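You operate a simulated robot arm through the tools that you are given. There is no shell and no other tool. Be economical: measure what you need, move in short steps, check, and stop when the job is done.

Carry out the task below with a simulated robot arm. There is one attempt and no reset: what you move stays moved.

Task
Try the teal pack in the blue test stand, then box and cap it.
Fine: down to the stand's base; the orange box; the yellow cap; shut the lid.

The check looks at the end state, three seconds after you hand in, the way a careful person would. Anything else that was tipped, shoved, dropped, spilled or broken makes it a failure. Lids that push on must go on centred and level and be pressed home; caps that screw on are set level and turned clockwise until they are tight.

Robot
A 7-joint arm with a two-finger parallel gripper, fixed in place. Base frame: the origin is at the foot of the arm, x ahead of it, y to its left, z up. Readings come in cm, rad, newtons and seconds.
With the tool pointing down near the work surface it reaches from about 38 to 90 cm from the base axis. Its first joint turns from -2.007 to 2.007 rad. Payload 3.91 kg.
The TCP is the grasp point between the finger pads, 3 cm short of the fingertips. In the tool frame z runs along the fingers and y along their closing line. Largest opening 11 cm; finger width 2, thickness 1; the body of the gripper, 4.8 by 11.2 cm, starts 5.5 cm behind the TCP.
Orientation is that of the tool frame in the base frame, as [roll, pitch, yaw] about the fixed x, y, z axes, in that order (R = Rz(yaw) Ry(pitch) Rx(roll)). With the fingers straight down and closing along the base's y, the tool's x points along the base's -x, its y along +y and its z along -z.

Tools
- The arm moves only by the tool play_rows. Its argument "series" is a list of rows, each a list of 3 entries, a list of its own where there are three numbers: the opening, from 0 (shut) to 1 (fully open), then the shift along the tool's x, y, z in cm, then the turn, a rotation vector about the tool's x, y, z in rad. In form: [[fingers, [tx, ty, tz], [rx, ry, rz]], ...]. A call has 1 to 10 rows; each row is the pose to reach, as a shift and turn from the pose commanded when the call began, along the tool's axes at that moment. A row lasts 0.2 s, in which the tool goes at most 5 cm and 0.15 rad; a call with a longer step from one row to the next is refused whole, and so is a gripper value outside its range. A pose out of reach is approached as far as the arm can. The call stops where the force on the tool passes 50 N (or 10 N more than at its start, if that is more) or the arm is blocked; 0.2 s more then pass. Each finger travels about 15.3 cm/s and halts on what it meets, pressing with about 35 N; the grip force reading is that of the motor and also rises with nothing between the fingers. The clock runs only during rows and for 0.2 s after the last one: add rows that repeat a pose to give the fingers time. It gives the time, the measured TCP pose, the force on the tool (base axes), the opening and the grip force at its end, in the units of the frame above (readings bear some noise).
- Cameras (640 x 400 px; columns grow to the right, rows downward): "scene" is fixed at [39.71, 49.91, 158.48]; the picture's right is [-0.76, -0.65, 0.00], its down [-0.51, 0.59, -0.62] and it looks along [0.40, -0.47, -0.79] (base axes); focal length 274 px, centre (320, 200). "wrist" rides on the gripper at [7.2, 1.7, -10.3] in the tool frame; the picture's right is [-0.23, 0.97, 0.00], its down [-0.76, -0.18, -0.62] and it looks along [-0.61, -0.14, 0.78] (tool axes); focal length 222 px, centre (320, 200). There is no depth. A picture from a camera that has moved, and an enlarged one, comes with that camera's place and axes in the base frame and with its lens.
- capture(camera): a new picture of that camera. It takes no simulated time.
- lift_body(by): slides the trunk up (or, below 0, down) by that many cm; the arm rides with it, the base frame stays. It gives what a move gives, with no picture.
- inspect(camera, box): a new picture of the part [left, top, right, bottom] of that camera's present view, enlarged. It takes no simulated time.
- close_job(): hands the job in; it is judged then, once.

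Work in short steps. Places have to be worked out from the pictures, the camera data and where the tool is seen: move nearer, look again, correct. Check each grasp and each placing, and mend what went wrong. You have 120 turns and 76 pictures in all, those below and enlarged ones among them. Open the gripper and draw the arm clear of the work before you hand the job in, unless the task says otherwise; then end with one line.

The tools are called after "Request:" as name(argument=value, ...) on one line, values as JSON. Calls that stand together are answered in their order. play_rows: Moves the arm, as the interface text tells. Its arguments: {"type":"object","properties":{"series":{"type":"array"}},"required":["series"]} The other tools are called the same way: lift_body (by) slides the trunk up or down; capture (camera) takes a picture; inspect (camera, box) takes an enlarged picture of a part of a camera's view; close_job () hands the job in.

At the start:

```text
time: 0.0
eef_pos: [49.51, 5.51, 132.04]
ee_rot: [3.141, 0.0, -3.141]
ft_force: [-0.8, 0.5, 0.4]
gripper_width: 11.0
grasp_force: 0.1
trunk travel left (down, up): [-85.0, 14.0]
```

scene: 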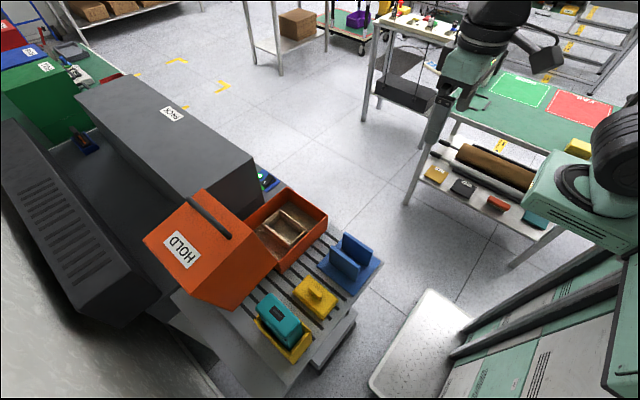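
wrist: 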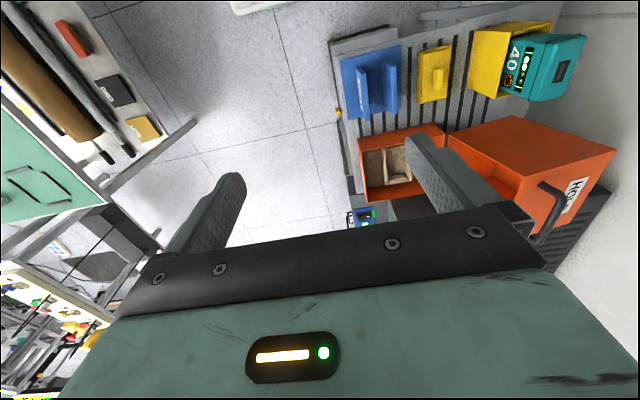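

I start by enlarging the work area from the scene camera and the wrist view to locate pack, stand, box, and cap.

Request:
inspect(camera="scene", box=[140, 170, 400, 390])

Request:
inspect(camera="wrist", box=[320, 0, 640, 240])

```text
1.82 times, centred on (270, 280) of scene
camera zoom: at [39.71, 49.91, 158.48], right [-0.76, -0.65, 0.0], down [-0.51, 0.59, -0.62], along [0.4, -0.47, -0.79], focal length 498 px, centre (411, 54)
```

zoom: 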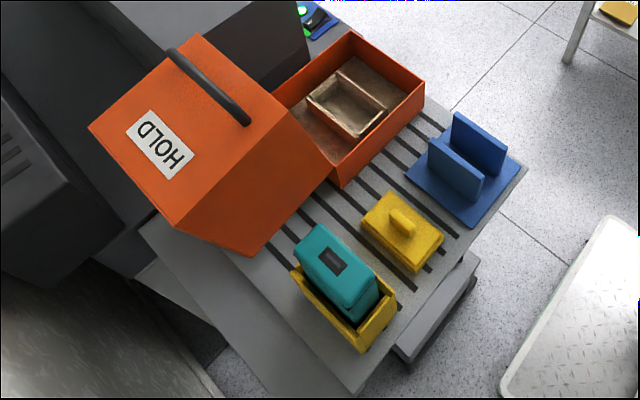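

```text
1.67 times, centred on (480, 120) of wrist
camera zoom: at [42.13, 7.1, 142.39], right [0.23, 0.97, 0.0], down [0.76, -0.18, 0.62], along [0.61, -0.14, -0.78], focal length 370 px, centre (53, 333)
```

zoom: 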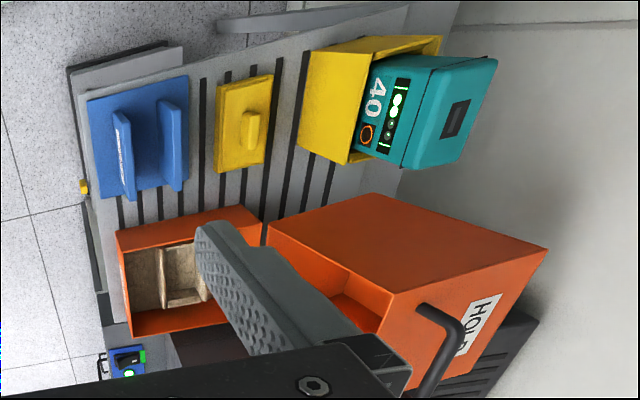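

The blue stand is near (55,18), the cap near (57,31), the pack near (59,42) and the nest near (79,21). I move the tool back and left at height, clear of everything, for a closer look.

Request:
play_rows(series=[[1, [0.5, 4, 1], [0, 0, 0]], [1, [1.5, 8, 3], [0, 0, 0]], [1, [2, 12, 5], [0, 0, 0]], [1, [3, 16, 7], [0, 0, 0]], [1, [4, 20, 9], [0, 0, 0]], [1, [4.5, 24, 11], [0, 0, 0]], [1, [4.5, 26, 12], [0, 0, 0]], [1, [4.5, 26, 12], [0, 0, 0]]])

Request:
capture(camera="wrist")

```text
time: 1.8
eef_pos: [44.79, 31.53, 120.13]
ee_rot: [-3.141, -0.001, 3.141]
ft_force: [-0.1, -1.4, 0.7]
gripper_width: 11.0
grasp_force: 0.0
trunk travel left (down, up): [-85.0, 14.0]
```

```text
71 pictures are left
camera wrist: at [37.48, 33.14, 130.55], right [0.23, 0.97, 0.0], down [0.76, -0.18, 0.62], along [0.61, -0.14, -0.78], focal length 222 px, centre (320, 200)
```

wrist: 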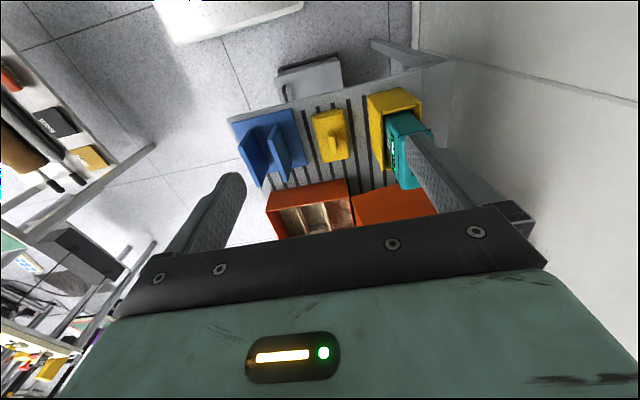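

The view is good; I enlarge the bench portion to measure.

Request:
inspect(camera="wrist", box=[220, 60, 460, 240])

```text
2.22 times, centred on (340, 150) of wrist
camera zoom: at [37.48, 33.14, 130.55], right [0.23, 0.97, 0.0], down [0.76, -0.18, 0.62], along [0.61, -0.14, -0.78], focal length 494 px, centre (276, 311)
```

zoom: 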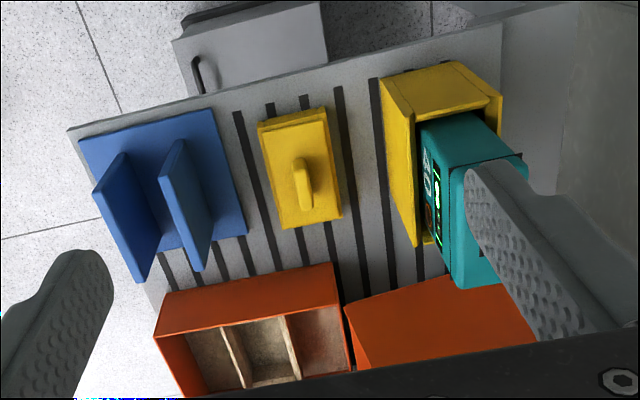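

The pack is tall (top near z 99, about 10.5×4.5 cm, centre ≈(56.8,43)). The hood is hinged along y≈33, z≈90, open about 105°. I move forward to look into the box nest and at the stand.

Request:
play_rows(series=[[1, [-4, -2.5, -0.5], [0, 0, 0]], [1, [-8, -5, -1], [0, 0, 0]], [1, [-12, -7.5, -1.5], [0, 0, 0]], [1, [-15, -9.5, -2], [0, 0, 0]], [1, [-15, -9.5, -2], [0, 0, 0]]])

Request:
inspect(camera="wrist", box=[200, 20, 520, 240])

```text
time: 3.0
eef_pos: [60.12, 22.08, 122.17]
ee_rot: [3.14, 0.0, 3.14]
ft_force: [0.8, 0.3, 0.4]
gripper_width: 11.03
grasp_force: 0.0
trunk travel left (down, up): [-85.0, 14.0]
```

```text
1.82 times, centred on (360, 130) of wrist
camera zoom: at [52.75, 23.57, 132.54], right [0.23, 0.97, 0.0], down [0.76, -0.18, 0.62], along [0.61, -0.14, -0.78], focal length 404 px, centre (247, 327)
```

zoom: 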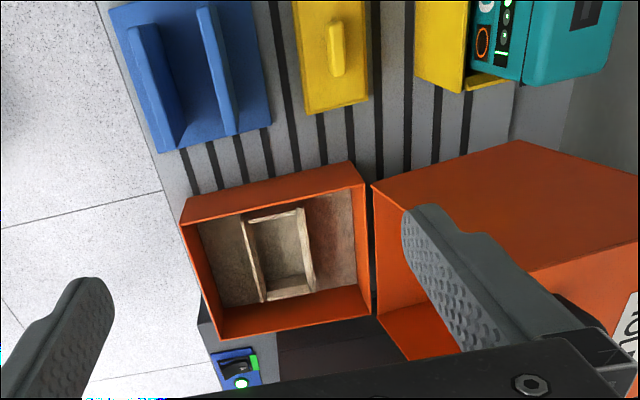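

Box spans about x 70–87, y 12–32, with a pocket near (79,22). I zoom tightly on the nest and on the stand for better numbers.

Request:
inspect(camera="wrist", box=[290, 105, 410, 210])

Request:
inspect(camera="wrist", box=[240, 0, 420, 112])

```text
3.81 times, centred on (350, 158) of wrist
camera zoom: at [52.75, 23.57, 132.54], right [0.23, 0.97, 0.0], down [0.76, -0.18, 0.62], along [0.61, -0.14, -0.78], focal length 846 px, centre (206, 362)
```

zoom: 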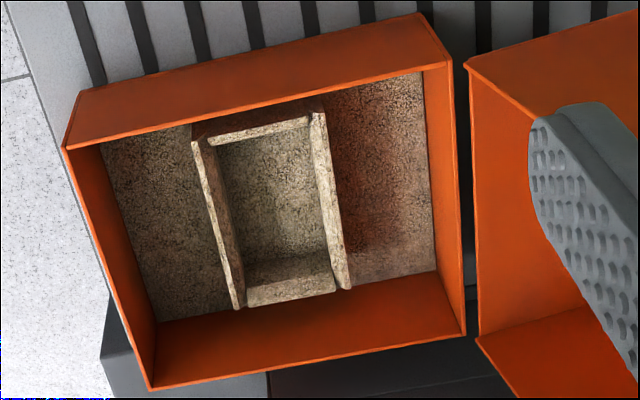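

```text
3.56 times, centred on (330, 56) of wrist
camera zoom: at [52.75, 23.57, 132.54], right [0.23, 0.97, 0.0], down [0.76, -0.18, 0.62], along [0.61, -0.14, -0.78], focal length 790 px, centre (284, 712)
```

zoom: 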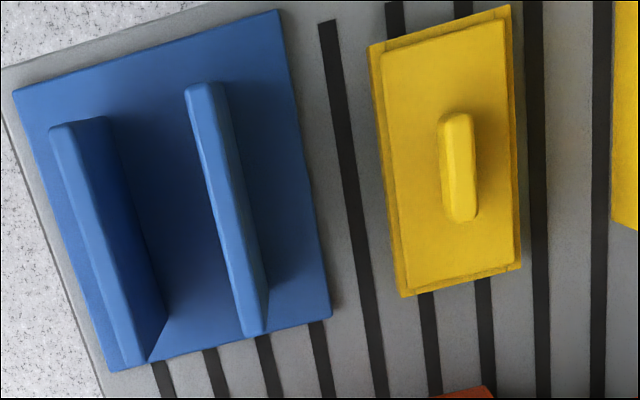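

The stand gap runs y≈14.5–19.7 around x 57; pocket centre ≈(79.5,22.0). Now I move over to look at the pack and its holder closely.

Request:
play_rows(series=[[1, [3, 3.5, 0], [0, 0, 0]], [1, [6, 7, 0], [0, 0, 0]], [1, [9, 10.5, 0], [0, 0, 0]], [1, [11, 14.5, 0], [0, 0, 0]], [1, [13, 18, 0], [0, 0, 0]], [1, [14, 21, 0], [0, 0, 0]], [1, [14, 21, 0], [0, 0, 0]]])

Request:
inspect(camera="wrist", box=[240, 80, 420, 220])

```text
time: 4.6
eef_pos: [45.76, 43.06, 122.01]
ee_rot: [-3.141, -0.001, 3.141]
ft_force: [-0.6, 0.2, 0.5]
gripper_width: 11.02
grasp_force: 0.0
trunk travel left (down, up): [-85.0, 14.0]
```

```text
2.86 times, centred on (330, 150) of wrist
camera zoom: at [38.45, 44.75, 132.42], right [0.23, 0.97, 0.0], down [0.76, -0.18, 0.62], along [0.61, -0.14, -0.78], focal length 635 px, centre (291, 343)
```

zoom: 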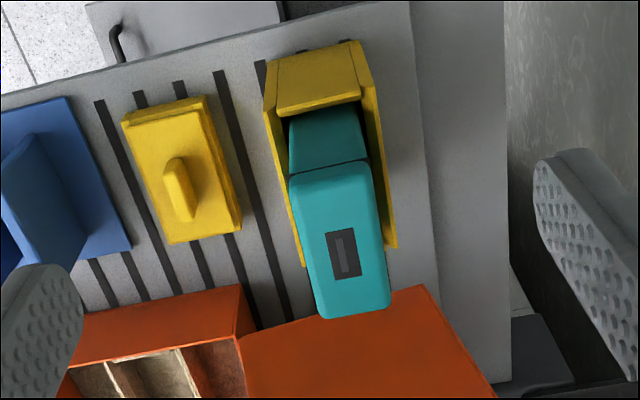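

The pack top is about x 53–63, y 41–45.7, centre (58.1,43.4), holder wall top near z 92. I approach above it, then stop at TCP z≈104 to look.

Request:
play_rows(series=[[1, [-4, 0.1, 0], [0, 0, 0]], [1, [-8, 0.2, 0], [0, 0, 0]], [1, [-12.3, 0.35, 0], [0, 0, 0]], [1, [-12.3, 0.35, 4.5], [0, 0, 0]], [1, [-12.3, 0.35, 9], [0, 0, 0]], [1, [-12.3, 0.35, 13.5], [0, 0, 0]], [1, [-12.3, 0.35, 17], [0, 0, 0]], [1, [-12.3, 0.35, 17], [0, 0, 0]]])

Request:
capture(camera="wrist")

Request:
inspect(camera="scene", box=[140, 170, 400, 390])

```text
time: 6.4
eef_pos: [57.89, 43.35, 105.1]
ee_rot: [-3.141, -0.001, -3.14]
ft_force: [-0.8, -0.1, -0.3]
gripper_width: 10.98
grasp_force: 0.1
trunk travel left (down, up): [-85.0, 14.0]
```

```text
65 pictures are left
camera wrist: at [50.63, 44.98, 115.42], right [0.23, 0.97, 0.0], down [0.76, -0.18, 0.62], along [0.61, -0.14, -0.78], focal length 222 px, centre (320, 200)
```

wrist: 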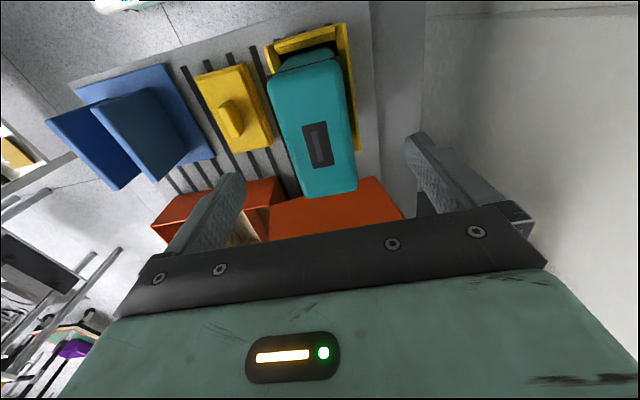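

```text
1.82 times, centred on (270, 280) of scene
camera zoom: at [39.71, 49.91, 158.48], right [-0.76, -0.65, 0.0], down [-0.51, 0.59, -0.62], along [0.4, -0.47, -0.79], focal length 498 px, centre (411, 54)
```

zoom: 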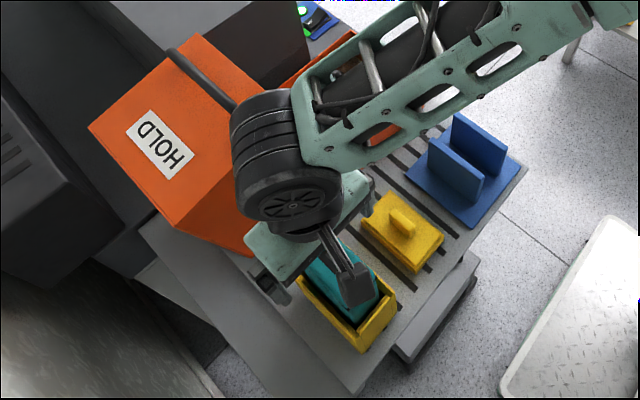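

The numbers agree (centre ≈(57.9,43.2), top ≈99). I descend to TCP z≈96, fingers open on both sides of the pack.

Request:
play_rows(series=[[1, [0, -0.1, 3], [0, 0, 0]], [1, [0, -0.1, 6], [0, 0, 0]], [1, [0, -0.1, 8], [0, 0, 0]], [1, [0, -0.1, 9], [0, 0, 0]], [1, [0, -0.1, 9], [0, 0, 0]]])

Request:
capture(camera="wrist")

Request:
inspect(camera="scene", box=[220, 260, 340, 380])

```text
time: 7.6
eef_pos: [58.15, 43.41, 96.11]
ee_rot: [3.138, 0.002, -3.138]
ft_force: [-1.4, -1.1, 11.7]
gripper_width: 10.98
grasp_force: 0.1
trunk travel left (down, up): [-85.0, 14.0]
```

```text
63 pictures are left
camera wrist: at [50.74, 45.02, 106.43], right [0.23, 0.97, 0.0], down [0.76, -0.18, 0.62], along [0.61, -0.14, -0.78], focal length 222 px, centre (320, 200)
```

wrist: 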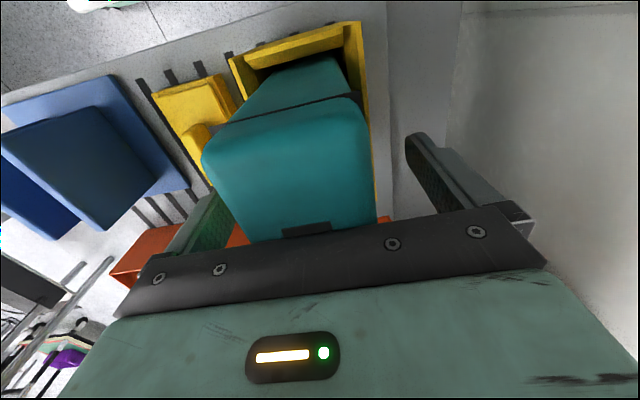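

```text
3.33 times, centred on (280, 320) of scene
camera zoom: at [39.71, 49.91, 158.48], right [-0.76, -0.65, 0.0], down [-0.51, 0.59, -0.62], along [0.4, -0.47, -0.79], focal length 914 px, centre (453, -200)
```

zoom: 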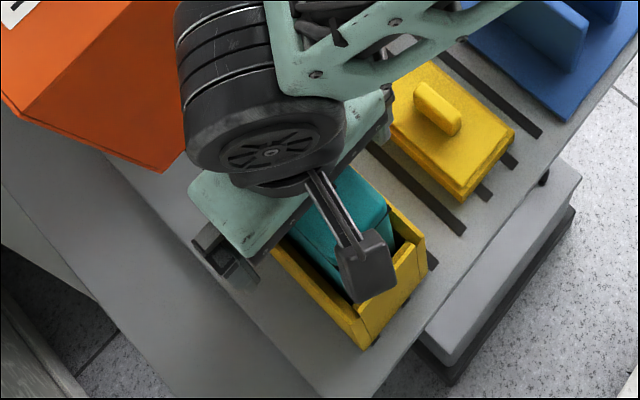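

A contact of ~12 N upward shows the palm just touching the pack top (top nearer z 101). I back off 1.2 cm before closing.

Request:
play_rows(series=[[1, [0, 0, -0.6], [0, 0, 0]], [1, [0, 0, -1.2], [0, 0, 0]], [1, [0, 0, -1.2], [0, 0, 0]]])

Request:
capture(camera="wrist")

```text
time: 8.4
eef_pos: [58.18, 43.29, 97.16]
ee_rot: [3.141, 0.001, -3.14]
ft_force: [0.4, 0.0, 0.2]
gripper_width: 11.01
grasp_force: 0.0
trunk travel left (down, up): [-85.0, 14.0]
```

```text
61 pictures are left
camera wrist: at [50.81, 44.93, 107.56], right [0.23, 0.97, 0.0], down [0.76, -0.18, 0.62], along [0.61, -0.14, -0.78], focal length 222 px, centre (320, 200)
```

wrist: 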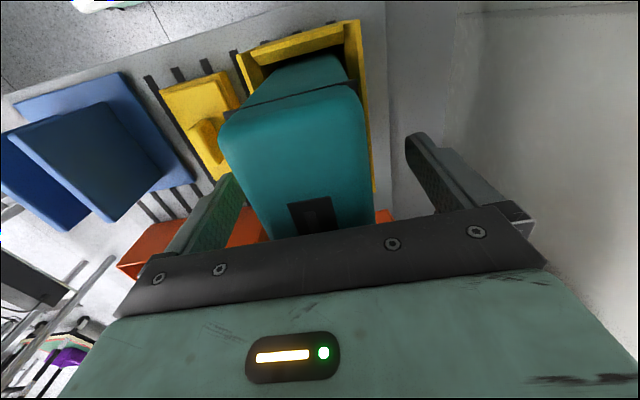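

Force is now zero with fingers straddling the pack. I close the fingers.

Request:
play_rows(series=[[0.6, [0, 0, 0], [0, 0, 0]], [0.5, [0, 0, 0], [0, 0, 0]], [0.4, [0, 0, 0], [0, 0, 0]], [0.2, [0, 0, 0], [0, 0, 0]], [0.2, [0, 0, 0], [0, 0, 0]], [0.2, [0, 0, 0], [0, 0, 0]]])

Request:
capture(camera="wrist")

```text
time: 9.8
eef_pos: [58.08, 43.28, 97.26]
ee_rot: [-3.141, -0.001, -3.141]
ft_force: [-0.1, 0.4, 2.2]
gripper_width: 4.52
grasp_force: 34.9
trunk travel left (down, up): [-85.0, 14.0]
```

```text
60 pictures are left
camera wrist: at [50.81, 44.94, 107.59], right [0.23, 0.97, 0.0], down [0.76, -0.18, 0.62], along [0.61, -0.14, -0.78], focal length 222 px, centre (320, 200)
```

wrist: 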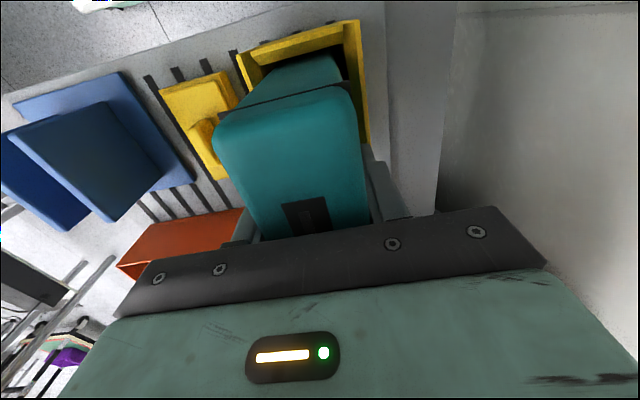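

Gripped at 4.5 cm with 35 N. I lift straight up slowly by 6 cm first.

Request:
play_rows(series=[[0.2, [0, 0, -1], [0, 0, 0]], [0.2, [0, 0, -2.5], [0, 0, 0]], [0.2, [0, 0, -4], [0, 0, 0]], [0.2, [0, 0, -6], [0, 0, 0]], [0.2, [0, 0, -6], [0, 0, 0]]])

Request:
inspect(camera="scene", box=[180, 220, 360, 390])

```text
time: 11.0
eef_pos: [58.15, 43.3, 103.07]
ee_rot: [-3.14, 0.0, 3.141]
ft_force: [-0.3, 0.2, -5.6]
gripper_width: 4.47
grasp_force: 35.1
trunk travel left (down, up): [-85.0, 14.0]
```

```text
2.35 times, centred on (270, 305) of scene
camera zoom: at [39.71, 49.91, 158.48], right [-0.76, -0.65, 0.0], down [-0.51, 0.59, -0.62], along [0.4, -0.47, -0.79], focal length 645 px, centre (438, -47)
```

zoom: 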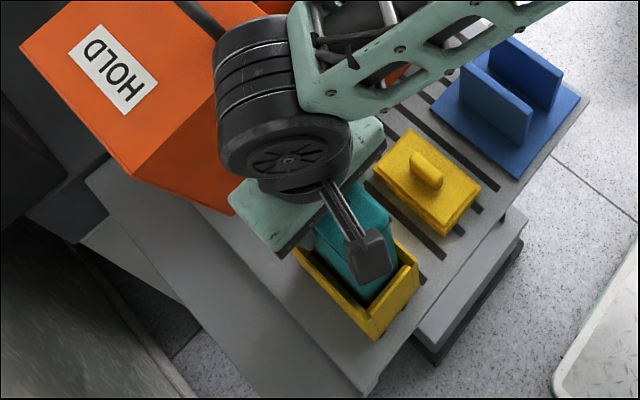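

The pack rises freely, weight about 5.6 N, and the holder stays. I lift further to z≈120 so the pack bottom clears everything.

Request:
play_rows(series=[[0.2, [0, 0, -3], [0, 0, 0]], [0.2, [0, 0, -6.5], [0, 0, 0]], [0.2, [0, 0, -10], [0, 0, 0]], [0.2, [0, 0, -13.5], [0, 0, 0]], [0.2, [0, 0, -17], [0, 0, 0]], [0.2, [0, 0, -17], [0, 0, 0]]])

Request:
inspect(camera="scene", box=[140, 170, 400, 390])

Request:
capture(camera="wrist")

```text
time: 12.4
eef_pos: [58.13, 43.48, 120.01]
ee_rot: [-3.141, -0.001, -3.139]
ft_force: [-0.4, 0.4, -5.5]
gripper_width: 4.49
grasp_force: 34.3
trunk travel left (down, up): [-85.0, 14.0]
```

```text
1.82 times, centred on (270, 280) of scene
camera zoom: at [39.71, 49.91, 158.48], right [-0.76, -0.65, 0.0], down [-0.51, 0.59, -0.62], along [0.4, -0.47, -0.79], focal length 498 px, centre (411, 54)
```

zoom: 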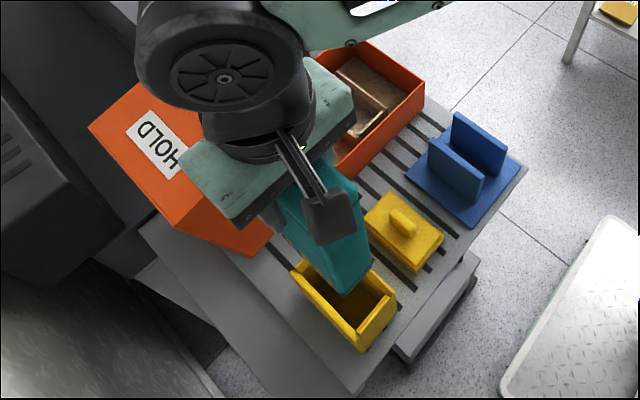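

```text
57 pictures are left
camera wrist: at [50.82, 45.07, 130.32], right [0.23, 0.97, 0.0], down [0.76, -0.18, 0.62], along [0.61, -0.14, -0.78], focal length 222 px, centre (320, 200)
```

wrist: 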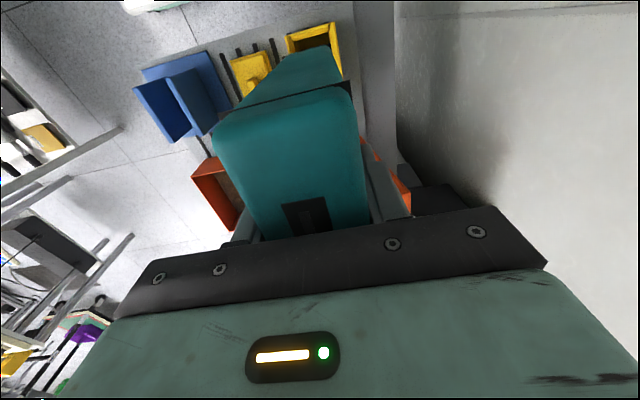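

Pack hangs straight, bottom about 16 cm below the TCP. I carry it across at this height to above the stand (y≈17.1).

Request:
play_rows(series=[[0.2, [0, -3, 0], [0, 0, 0]], [0.2, [0, -7, 0], [0, 0, 0]], [0.2, [0, -11, 0], [0, 0, 0]], [0.2, [0, -15, 0], [0, 0, 0]], [0.2, [0, -19, 0], [0, 0, 0]], [0.2, [0, -22.5, 0], [0, 0, 0]], [0.2, [0, -25, 0], [0, 0, 0]], [0.2, [0, -26.3, 0], [0, 0, 0]], [0.2, [0, -26.3, 0], [0, 0, 0]]])

Request:
inspect(camera="scene", box=[260, 140, 440, 300])

Request:
inspect(camera="wrist", box=[200, 0, 420, 220])

```text
time: 14.4
eef_pos: [58.17, 16.97, 120.26]
ee_rot: [3.141, 0.0, -3.141]
ft_force: [-0.1, -0.3, -5.0]
gripper_width: 4.49
grasp_force: 34.7
trunk travel left (down, up): [-85.0, 14.0]
```

```text
2.50 times, centred on (350, 220) of scene
camera zoom: at [39.71, 49.91, 158.48], right [-0.76, -0.65, 0.0], down [-0.51, 0.59, -0.62], along [0.4, -0.47, -0.79], focal length 685 px, centre (245, 150)
```

zoom: 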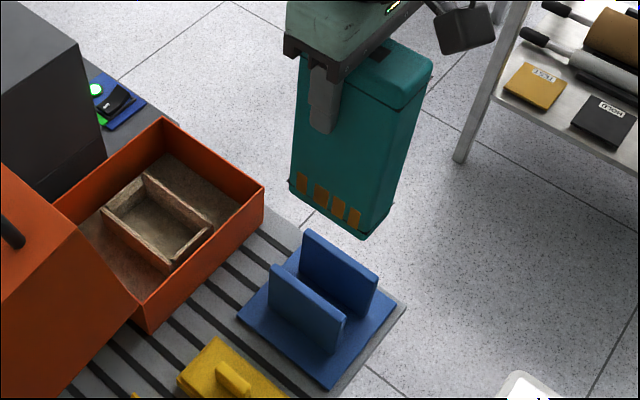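

```text
1.82 times, centred on (310, 110) of wrist
camera zoom: at [50.81, 18.57, 130.69], right [0.23, 0.97, 0.0], down [0.76, -0.18, 0.62], along [0.61, -0.14, -0.78], focal length 404 px, centre (338, 364)
```

zoom: 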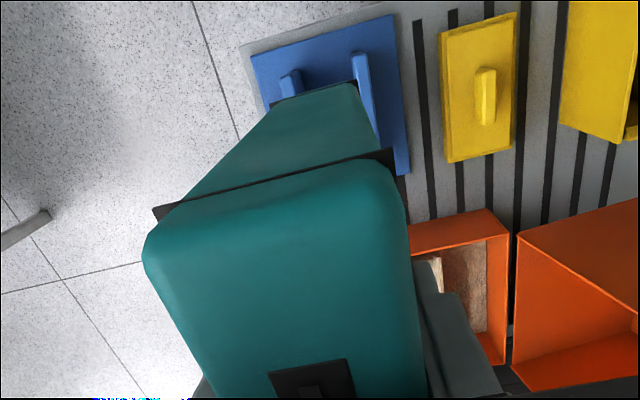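

Pack bottom is around x 52.5–60.5, y 14.5–19.2. I zoom in on the plates and the pack bottom to check alignment.

Request:
inspect(camera="wrist", box=[270, 5, 350, 75])

Request:
inspect(camera="scene", box=[340, 180, 440, 300])

```text
5.71 times, centred on (310, 40) of wrist
camera zoom: at [50.81, 18.57, 130.69], right [0.23, 0.97, 0.0], down [0.76, -0.18, 0.62], along [0.61, -0.14, -0.78], focal length 1269 px, centre (377, 1114)
```

zoom: 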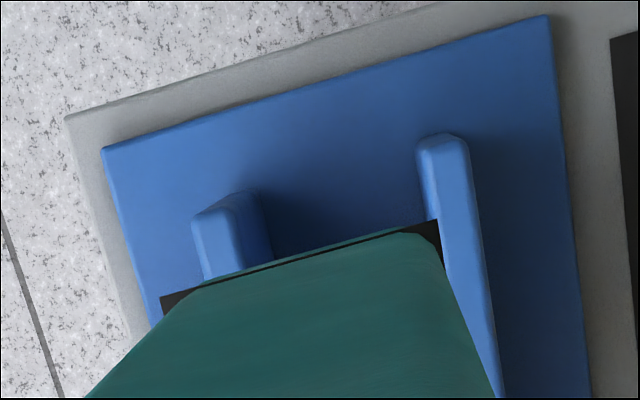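

```text
3.33 times, centred on (390, 240) of scene
camera zoom: at [39.71, 49.91, 158.48], right [-0.76, -0.65, 0.0], down [-0.51, 0.59, -0.62], along [0.4, -0.47, -0.79], focal length 914 px, centre (87, 67)
```

zoom: 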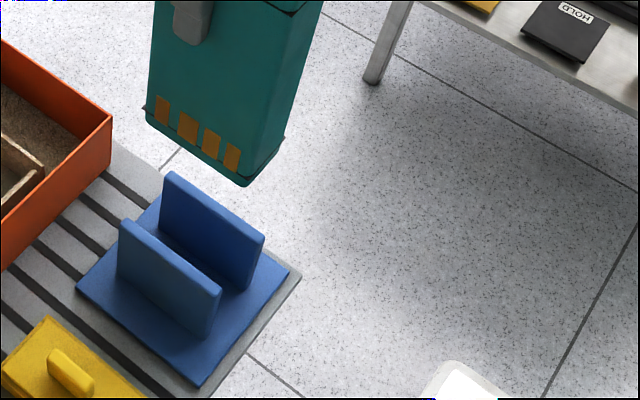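

Pack centre y≈16.9 versus gap centre y≈17.12 (gap ≈4.95, pack ≈4.65). I shift +0.2 in y, +0.4 in x and lower until the pack bottom is just above the plates.

Request:
play_rows(series=[[0.2, [-0.2, 0.1, 0], [0, 0, 0]], [0.2, [-0.4, 0.2, 3], [0, 0, 0]], [0.2, [-0.4, 0.2, 6], [0, 0, 0]], [0.2, [-0.4, 0.2, 9], [0, 0, 0]], [0.2, [-0.4, 0.2, 11.5], [0, 0, 0]], [0.2, [-0.4, 0.2, 11.5], [0, 0, 0]]])

Request:
inspect(camera="scene", box=[310, 180, 410, 300])

Request:
inspect(camera="wrist", box=[250, 0, 350, 75])

```text
time: 15.8
eef_pos: [58.61, 17.35, 108.68]
ee_rot: [3.141, 0.002, 3.141]
ft_force: [-0.1, 0.0, -3.7]
gripper_width: 4.49
grasp_force: 35.1
trunk travel left (down, up): [-85.0, 14.0]
```

```text
3.33 times, centred on (360, 240) of scene
camera zoom: at [39.71, 49.91, 158.48], right [-0.76, -0.65, 0.0], down [-0.51, 0.59, -0.62], along [0.4, -0.47, -0.79], focal length 914 px, centre (187, 67)
```

zoom: 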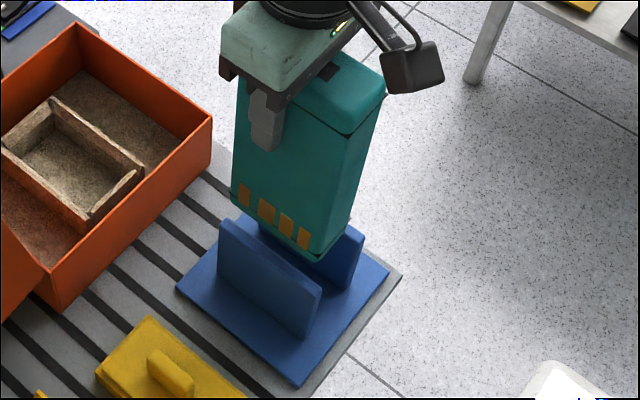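

```text
5.33 times, centred on (300, 38) of wrist
camera zoom: at [51.42, 18.84, 118.96], right [0.23, 0.97, 0.0], down [0.76, -0.18, 0.62], along [0.61, -0.14, -0.78], focal length 1185 px, centre (427, 1067)
```

zoom: 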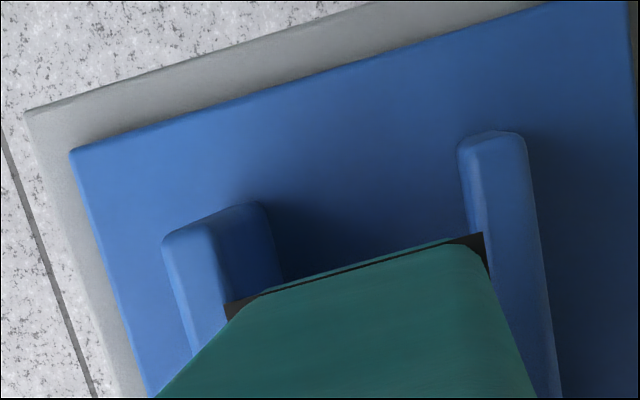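

Pack bottom spans y≈14.85–19.5 against a gap of ≈14.55–19.6; I shift −0.1 y and lower into the gap slowly, watching force.

Request:
play_rows(series=[[0.2, [0, -0.1, 0], [0, 0, 0]], [0.2, [0, -0.1, 1], [0, 0, 0]], [0.2, [0, -0.1, 2], [0, 0, 0]], [0.2, [0, -0.1, 3], [0, 0, 0]], [0.2, [0, -0.1, 4], [0, 0, 0]], [0.2, [0, -0.1, 5], [0, 0, 0]], [0.2, [0, -0.1, 6], [0, 0, 0]], [0.2, [0, -0.1, 6], [0, 0, 0]]])

Request:
inspect(camera="scene", box=[310, 180, 410, 300])

```text
time: 17.6
eef_pos: [58.63, 17.02, 102.66]
ee_rot: [-3.142, -0.001, -3.139]
ft_force: [-0.1, 0.4, -4.2]
gripper_width: 4.52
grasp_force: 34.8
trunk travel left (down, up): [-85.0, 14.0]
```

```text
3.33 times, centred on (360, 240) of scene
camera zoom: at [39.71, 49.91, 158.48], right [-0.76, -0.65, 0.0], down [-0.51, 0.59, -0.62], along [0.4, -0.47, -0.79], focal length 914 px, centre (187, 67)
```

zoom: 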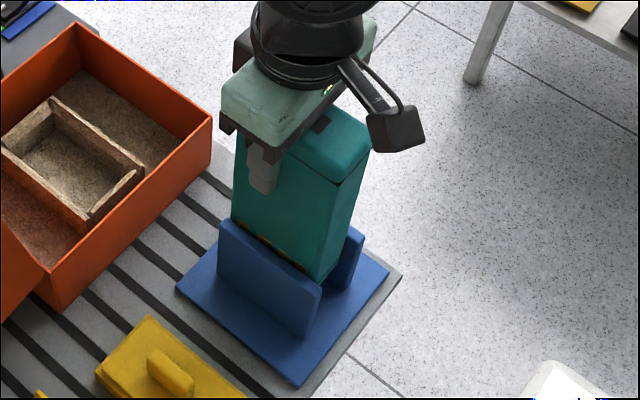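

It entered cleanly without contact. I keep lowering in small steps until a contact force shows at the base.

Request:
play_rows(series=[[0.2, [0, 0.05, 1], [0, 0, 0]], [0.2, [0, 0.05, 2], [0, 0, 0]], [0.2, [0, 0.05, 3], [0, 0, 0]], [0.2, [0, 0.05, 4], [0, 0, 0]], [0.2, [0, 0.05, 4.5], [0, 0, 0]], [0.2, [0, 0.05, 4.5], [0, 0, 0]]])

```text
time: 19.0
eef_pos: [58.71, 17.26, 98.27]
ee_rot: [-3.141, -0.001, -3.14]
ft_force: [0.5, 1.0, -5.2]
gripper_width: 4.5
grasp_force: 34.8
trunk travel left (down, up): [-85.0, 14.0]
```

Still carrying the full weight, so not at the base yet; I continue with 0.3 cm steps.

Request:
play_rows(series=[[0.2, [0, 0, 0.3], [0, 0, 0]], [0.2, [0, 0, 0.6], [0, 0, 0]], [0.2, [0, 0, 0.9], [0, 0, 0]], [0.2, [0, 0, 0.9], [0, 0, 0]]])

```text
time: 20.0
eef_pos: [58.76, 17.22, 97.39]
ee_rot: [3.141, 0.001, 3.141]
ft_force: [0.3, -0.8, 4.4]
gripper_width: 4.51
grasp_force: 35.2
trunk travel left (down, up): [-85.0, 14.0]
```

Force reversed to +4.4 N: the pack has met the base. I press 0.2 cm more to confirm it is fully down and look.

Request:
play_rows(series=[[0.2, [0, 0, 0.2], [0, 0, 0]], [0.2, [0, 0, 0.2], [0, 0, 0]], [0.2, [0, 0, 0.2], [0, 0, 0]]])

Request:
inspect(camera="scene", box=[310, 180, 410, 300])

```text
time: 20.8
eef_pos: [58.71, 17.1, 97.31]
ee_rot: [3.141, 0.003, 3.141]
ft_force: [8.9, -3.2, 27.7]
gripper_width: 4.43
grasp_force: 34.8
trunk travel left (down, up): [-85.0, 14.0]
```

```text
3.33 times, centred on (360, 240) of scene
camera zoom: at [39.71, 49.91, 158.48], right [-0.76, -0.65, 0.0], down [-0.51, 0.59, -0.62], along [0.4, -0.47, -0.79], focal length 914 px, centre (187, 67)
```

zoom: 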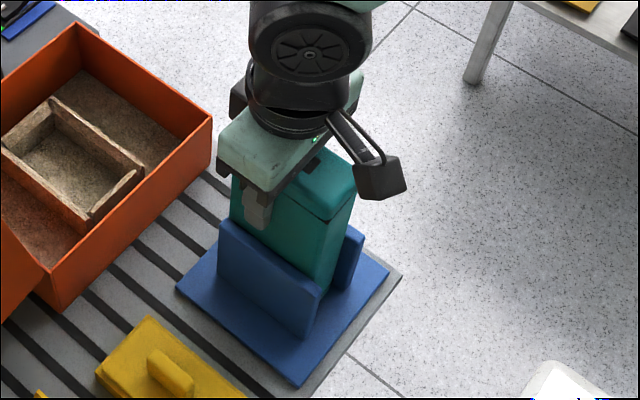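

The pack is firmly on the stand's base (28 N). Now I lift it straight out slowly.

Request:
play_rows(series=[[0.2, [0, 0, -0.3], [0, 0, 0]], [0.2, [0, 0.0, -1.5], [0, 0, 0]], [0.2, [0, 0, -3], [0, 0, 0]], [0.2, [0, 0, -5], [0, 0, 0]], [0.2, [0, 0, -7], [0, 0, 0]], [0.2, [0, 0, -9.5], [0, 0, 0]], [0.2, [0, 0, -12.5], [0, 0, 0]], [0.2, [0, 0, -16], [0, 0, 0]], [0.2, [0, 0, -19.5], [0, 0, 0]], [0.2, [0, 0, -19.5], [0, 0, 0]]])

Request:
inspect(camera="scene", box=[240, 130, 440, 300])

```text
time: 23.0
eef_pos: [58.45, 17.05, 116.71]
ee_rot: [-3.141, 0.0, -3.14]
ft_force: [0.4, 1.2, -4.4]
gripper_width: 4.48
grasp_force: 34.6
trunk travel left (down, up): [-85.0, 14.0]
```

```text
2.35 times, centred on (340, 215) of scene
camera zoom: at [39.71, 49.91, 158.48], right [-0.76, -0.65, 0.0], down [-0.51, 0.59, -0.62], along [0.4, -0.47, -0.79], focal length 645 px, centre (273, 165)
```

zoom: 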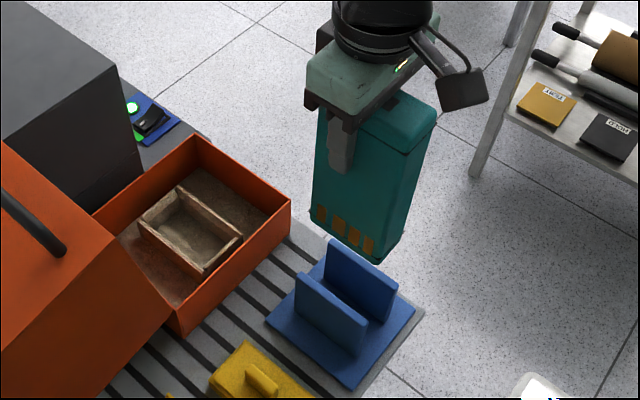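

Stand and surroundings are undisturbed. I raise a bit and carry the pack to above the nest pocket (pack centre is ≈1.5 cm behind the TCP in x, so TCP x≈81, y≈22).

Request:
play_rows(series=[[0.2, [-1, 0, -2], [0, 0, 0]], [0.2, [-4, 1, -4], [0, 0, 0]], [0.2, [-8, 2, -4], [0, 0, 0]], [0.2, [-12, 3, -4], [0, 0, 0]], [0.2, [-16, 4, -4], [0, 0, 0]], [0.2, [-19.5, 4.7, -4], [0, 0, 0]], [0.2, [-21.5, 5, -4], [0, 0, 0]], [0.2, [-22.5, 5, -4], [0, 0, 0]], [0.2, [-22.5, 5, -4], [0, 0, 0]]])

Request:
inspect(camera="scene", box=[200, 130, 380, 270])

Request:
inspect(camera="wrist", box=[230, 0, 400, 130])

```text
time: 25.0
eef_pos: [81.17, 22.07, 120.84]
ee_rot: [3.14, 0.0, -3.138]
ft_force: [0.3, 0.2, -5.1]
gripper_width: 4.5
grasp_force: 35.1
trunk travel left (down, up): [-85.0, 14.0]
```

```text
2.86 times, centred on (290, 200) of scene
camera zoom: at [39.71, 49.91, 158.48], right [-0.76, -0.65, 0.0], down [-0.51, 0.59, -0.62], along [0.4, -0.47, -0.79], focal length 783 px, centre (406, 200)
```

zoom: 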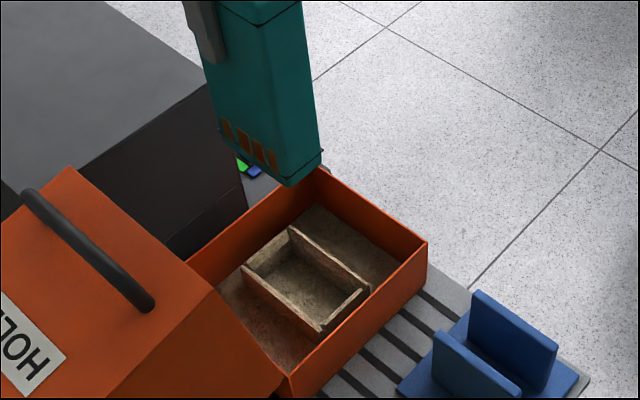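

```text
3.08 times, centred on (315, 65) of wrist
camera zoom: at [73.81, 23.76, 131.25], right [0.23, 0.97, 0.0], down [0.76, -0.18, 0.62], along [0.61, -0.14, -0.78], focal length 684 px, centre (335, 615)
```

zoom: 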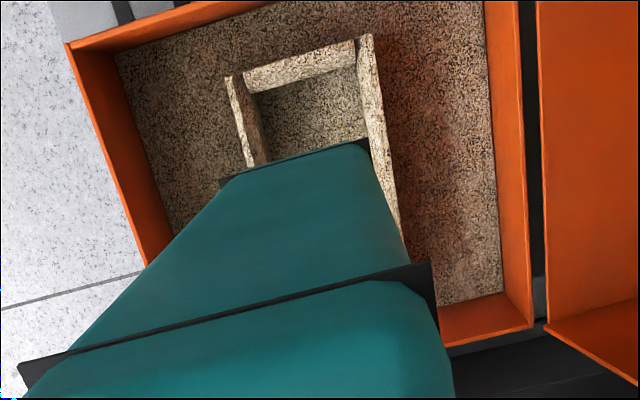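

Pack centre ≈(79.9,22.05) vs pocket centre ≈(79.3,22.0). I shift −0.5 in x and lower until the bottom is just above the pocket walls.

Request:
play_rows(series=[[0.2, [0.5, 0, 2], [0, 0, 0]], [0.2, [0.5, 0, 5], [0, 0, 0]], [0.2, [0.5, 0, 8], [0, 0, 0]], [0.2, [0.5, 0, 11], [0, 0, 0]], [0.2, [0.5, 0, 14], [0, 0, 0]], [0.2, [0.5, 0, 16.5], [0, 0, 0]], [0.2, [0.5, 0, 18.5], [0, 0, 0]], [0.2, [0.5, 0, 18.5], [0, 0, 0]]])

Request:
inspect(camera="scene", box=[200, 130, 380, 270])

Request:
inspect(camera="wrist", box=[230, 0, 400, 130])

```text
time: 26.8
eef_pos: [80.66, 22.13, 102.26]
ee_rot: [-3.141, -0.001, -3.141]
ft_force: [0.0, 0.4, -5.4]
gripper_width: 4.51
grasp_force: 35.5
trunk travel left (down, up): [-85.0, 14.0]
```

```text
2.86 times, centred on (290, 200) of scene
camera zoom: at [39.71, 49.91, 158.48], right [-0.76, -0.65, 0.0], down [-0.51, 0.59, -0.62], along [0.4, -0.47, -0.79], focal length 783 px, centre (406, 200)
```

zoom: 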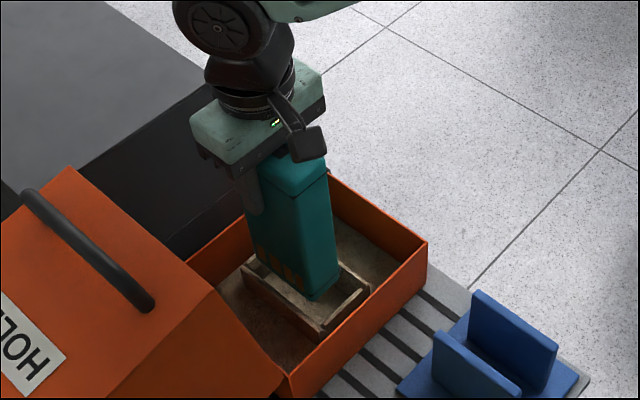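

```text
3.08 times, centred on (315, 65) of wrist
camera zoom: at [73.33, 23.79, 112.56], right [0.23, 0.97, 0.0], down [0.76, -0.18, 0.62], along [0.61, -0.14, -0.78], focal length 684 px, centre (335, 615)
```

zoom: 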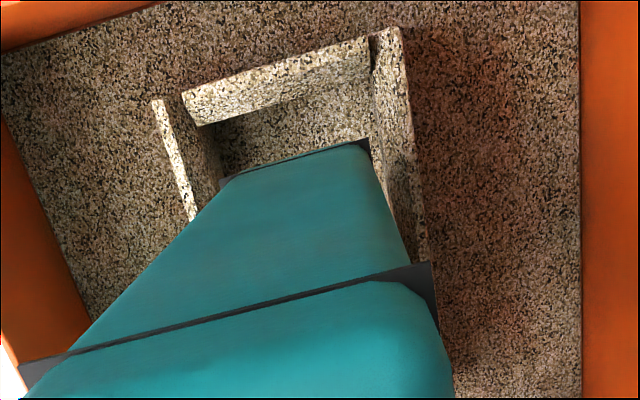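

The pack bottom sits inside the pocket outline with roughly 0.7–1 cm margins all round. I lower slowly to just above the floor.

Request:
play_rows(series=[[0.2, [0, -0.1, 1], [0, 0, 0]], [0.2, [0, -0.1, 2], [0, 0, 0]], [0.2, [0, -0.1, 3], [0, 0, 0]], [0.2, [0, -0.1, 3.7], [0, 0, 0]], [0.2, [0, -0.1, 4.2], [0, 0, 0]], [0.2, [0, -0.1, 4.2], [0, 0, 0]]])

Request:
inspect(camera="scene", box=[220, 160, 340, 260])

```text
time: 28.2
eef_pos: [80.55, 21.95, 97.86]
ee_rot: [-3.141, 0.001, -3.141]
ft_force: [0.4, 0.0, -4.9]
gripper_width: 4.49
grasp_force: 35.2
trunk travel left (down, up): [-85.0, 14.0]
```

```text
4.00 times, centred on (280, 210) of scene
camera zoom: at [39.71, 49.91, 158.48], right [-0.76, -0.65, 0.0], down [-0.51, 0.59, -0.62], along [0.4, -0.47, -0.79], focal length 1097 px, centre (480, 160)
```

zoom: 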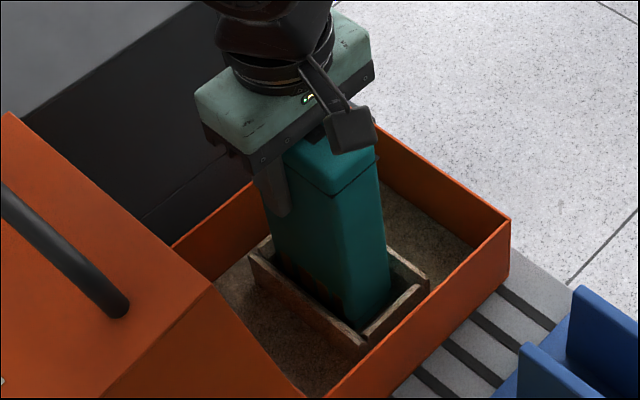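

The pack is inside the pocket, still hanging free. I continue down in small steps until contact.

Request:
play_rows(series=[[0.2, [0, 0, 0.3], [0, 0, 0]], [0.2, [0, 0, 0.6], [0, 0, 0]], [0.2, [0, 0, 0.6], [0, 0, 0]]])

```text
time: 29.0
eef_pos: [80.66, 21.9, 97.34]
ee_rot: [-3.141, 0.0, 3.141]
ft_force: [-0.3, 0.9, -5.5]
gripper_width: 4.49
grasp_force: 35.4
trunk travel left (down, up): [-85.0, 14.0]
```

Still free; a little further in small steps.

Request:
play_rows(series=[[0.2, [0, 0, 0.25], [0, 0, 0]], [0.2, [0, 0, 0.5], [0, 0, 0]], [0.2, [0, 0, 0.5], [0, 0, 0]]])

```text
time: 29.8
eef_pos: [80.85, 22.08, 97.13]
ee_rot: [3.139, 0.004, 3.14]
ft_force: [-5.4, -4.5, 29.7]
gripper_width: 4.49
grasp_force: 35.6
trunk travel left (down, up): [-85.0, 14.0]
```

Floor contact (30 N). I ease off 0.25 cm, then open the fingers and look before withdrawing.

Request:
play_rows(series=[[0.2, [0, 0, -0.25], [0, 0, 0]], [0.2, [0, 0, -0.25], [0, 0, 0]], [0.45, [0, 0, -0.25], [0, 0, 0]], [0.55, [0, 0, -0.25], [0, 0, 0]], [0.7, [0, 0, -0.25], [0, 0, 0]], [0.7, [0, 0, -0.25], [0, 0, 0]]])

Request:
inspect(camera="scene", box=[220, 160, 340, 260])

```text
time: 31.2
eef_pos: [80.64, 22.04, 97.15]
ee_rot: [-3.14, 0.0, -3.141]
ft_force: [0.4, 0.1, 0.2]
gripper_width: 7.71
grasp_force: 0.0
trunk travel left (down, up): [-85.0, 14.0]
```

```text
4.00 times, centred on (280, 210) of scene
camera zoom: at [39.71, 49.91, 158.48], right [-0.76, -0.65, 0.0], down [-0.51, 0.59, -0.62], along [0.4, -0.47, -0.79], focal length 1097 px, centre (480, 160)
```

zoom: 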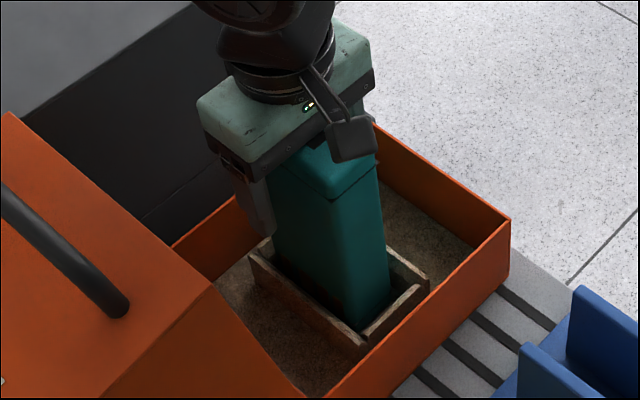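

The pack stands upright and seated. I withdraw straight up, then back away to view it from the wrist camera.

Request:
play_rows(series=[[0.7, [0, 0, -4], [0, 0, 0]], [0.7, [0, 0, -8.5], [0, 0, 0]], [0.8, [0, 0, -13], [0, 0, 0]], [1, [0, 0, -17.5], [0, 0, 0]], [1, [3, 0, -21], [0, 0, 0]], [1, [7.5, 0, -22], [0, 0, 0]], [1, [12, 1, -22], [0, 0, 0]], [1, [16.5, 2, -22], [0, 0, 0]], [1, [19, 3, -22], [0, 0, 0]], [1, [19, 3, -22], [0, 0, 0]]])

Request:
inspect(camera="wrist", box=[230, 60, 430, 220])

Request:
inspect(camera="scene", box=[220, 150, 340, 250])

```text
time: 33.4
eef_pos: [61.47, 24.72, 119.06]
ee_rot: [-3.141, 0.001, -3.141]
ft_force: [0.1, 0.1, 0.6]
gripper_width: 10.99
grasp_force: 0.1
trunk travel left (down, up): [-85.0, 14.0]
```

```text
2.50 times, centred on (330, 140) of wrist
camera zoom: at [54.1, 26.38, 129.49], right [0.23, 0.97, 0.0], down [0.76, -0.18, 0.62], along [0.61, -0.14, -0.78], focal length 555 px, centre (295, 350)
```

zoom: 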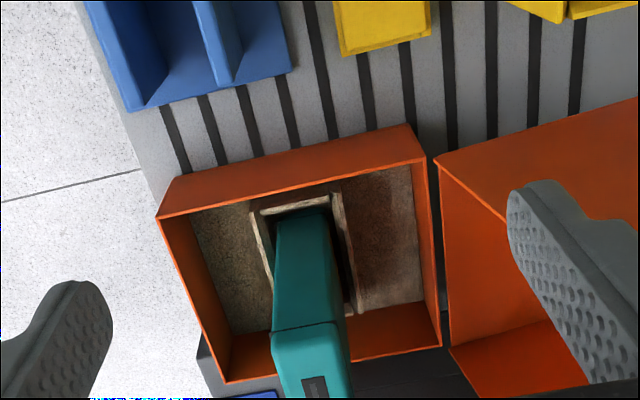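

```text
4.00 times, centred on (280, 200) of scene
camera zoom: at [39.71, 49.91, 158.48], right [-0.76, -0.65, 0.0], down [-0.51, 0.59, -0.62], along [0.4, -0.47, -0.79], focal length 1097 px, centre (480, 200)
```

zoom: 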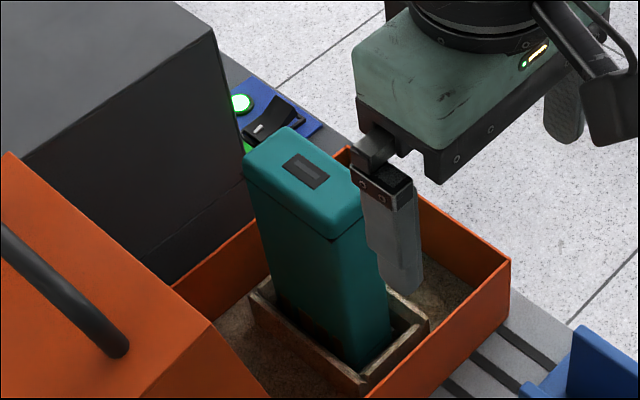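

Pack is seated nicely; its top is ≈8.8×4.5 cm centred (79.0,21.9). The cap's centre is ≈(58.1,31.3) with a ridge handle. I move above the cap for a close look.

Request:
play_rows(series=[[1, [2, 3, 0], [0, 0, 0]], [1, [3.4, 6.5, 0], [0, 0, 0]], [1, [3.4, 6.5, 4.5], [0, 0, 0]], [1, [3.4, 6.5, 9], [0, 0, 0]], [1, [3.4, 6.5, 13.5], [0, 0, 0]], [1, [3.4, 6.5, 18], [0, 0, 0]], [1, [3.4, 6.5, 20], [0, 0, 0]], [0.5, [3.4, 6.5, 20], [0, 0, 0]]])

Request:
capture(camera="wrist")

Request:
inspect(camera="scene", box=[250, 220, 370, 340])

```text
time: 35.2
eef_pos: [58.17, 31.64, 98.95]
ee_rot: [-3.141, -0.001, -3.139]
ft_force: [0.4, 0.4, 0.3]
gripper_width: 5.5
grasp_force: 0.1
trunk travel left (down, up): [-85.0, 14.0]
```

```text
39 pictures are left
camera wrist: at [50.78, 33.24, 109.27], right [0.23, 0.97, 0.0], down [0.76, -0.18, 0.62], along [0.61, -0.14, -0.78], focal length 222 px, centre (320, 200)
```

wrist: 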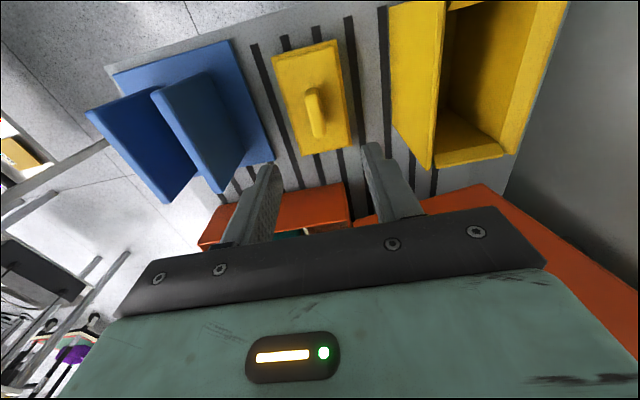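

```text
3.33 times, centred on (310, 280) of scene
camera zoom: at [39.71, 49.91, 158.48], right [-0.76, -0.65, 0.0], down [-0.51, 0.59, -0.62], along [0.4, -0.47, -0.79], focal length 914 px, centre (353, -67)
```

zoom: 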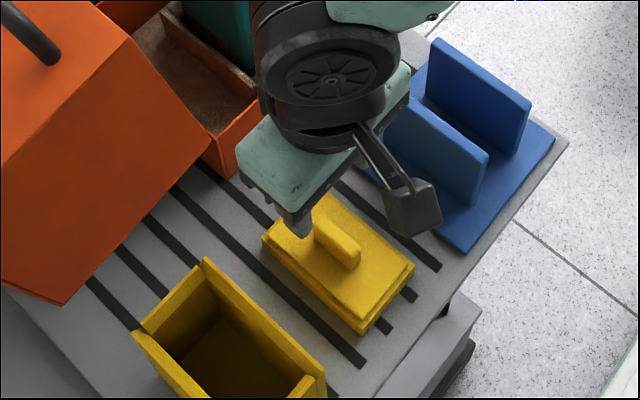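

The cap and handle are visible between the fingers. I enlarge to fix the handle's position.

Request:
inspect(camera="wrist", box=[260, 30, 380, 170])

```text
2.86 times, centred on (320, 100) of wrist
camera zoom: at [50.78, 33.24, 109.27], right [0.23, 0.97, 0.0], down [0.76, -0.18, 0.62], along [0.61, -0.14, -0.78], focal length 635 px, centre (320, 486)
```

zoom: 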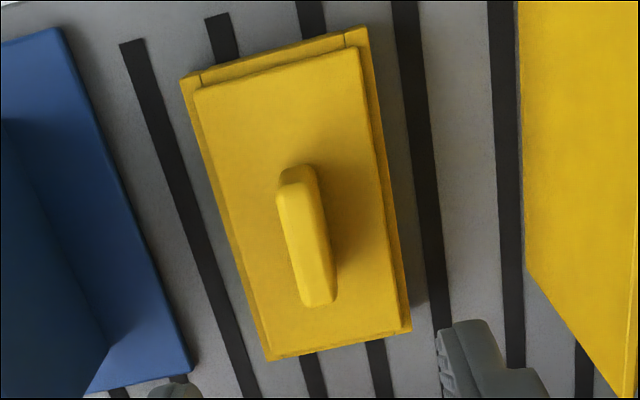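

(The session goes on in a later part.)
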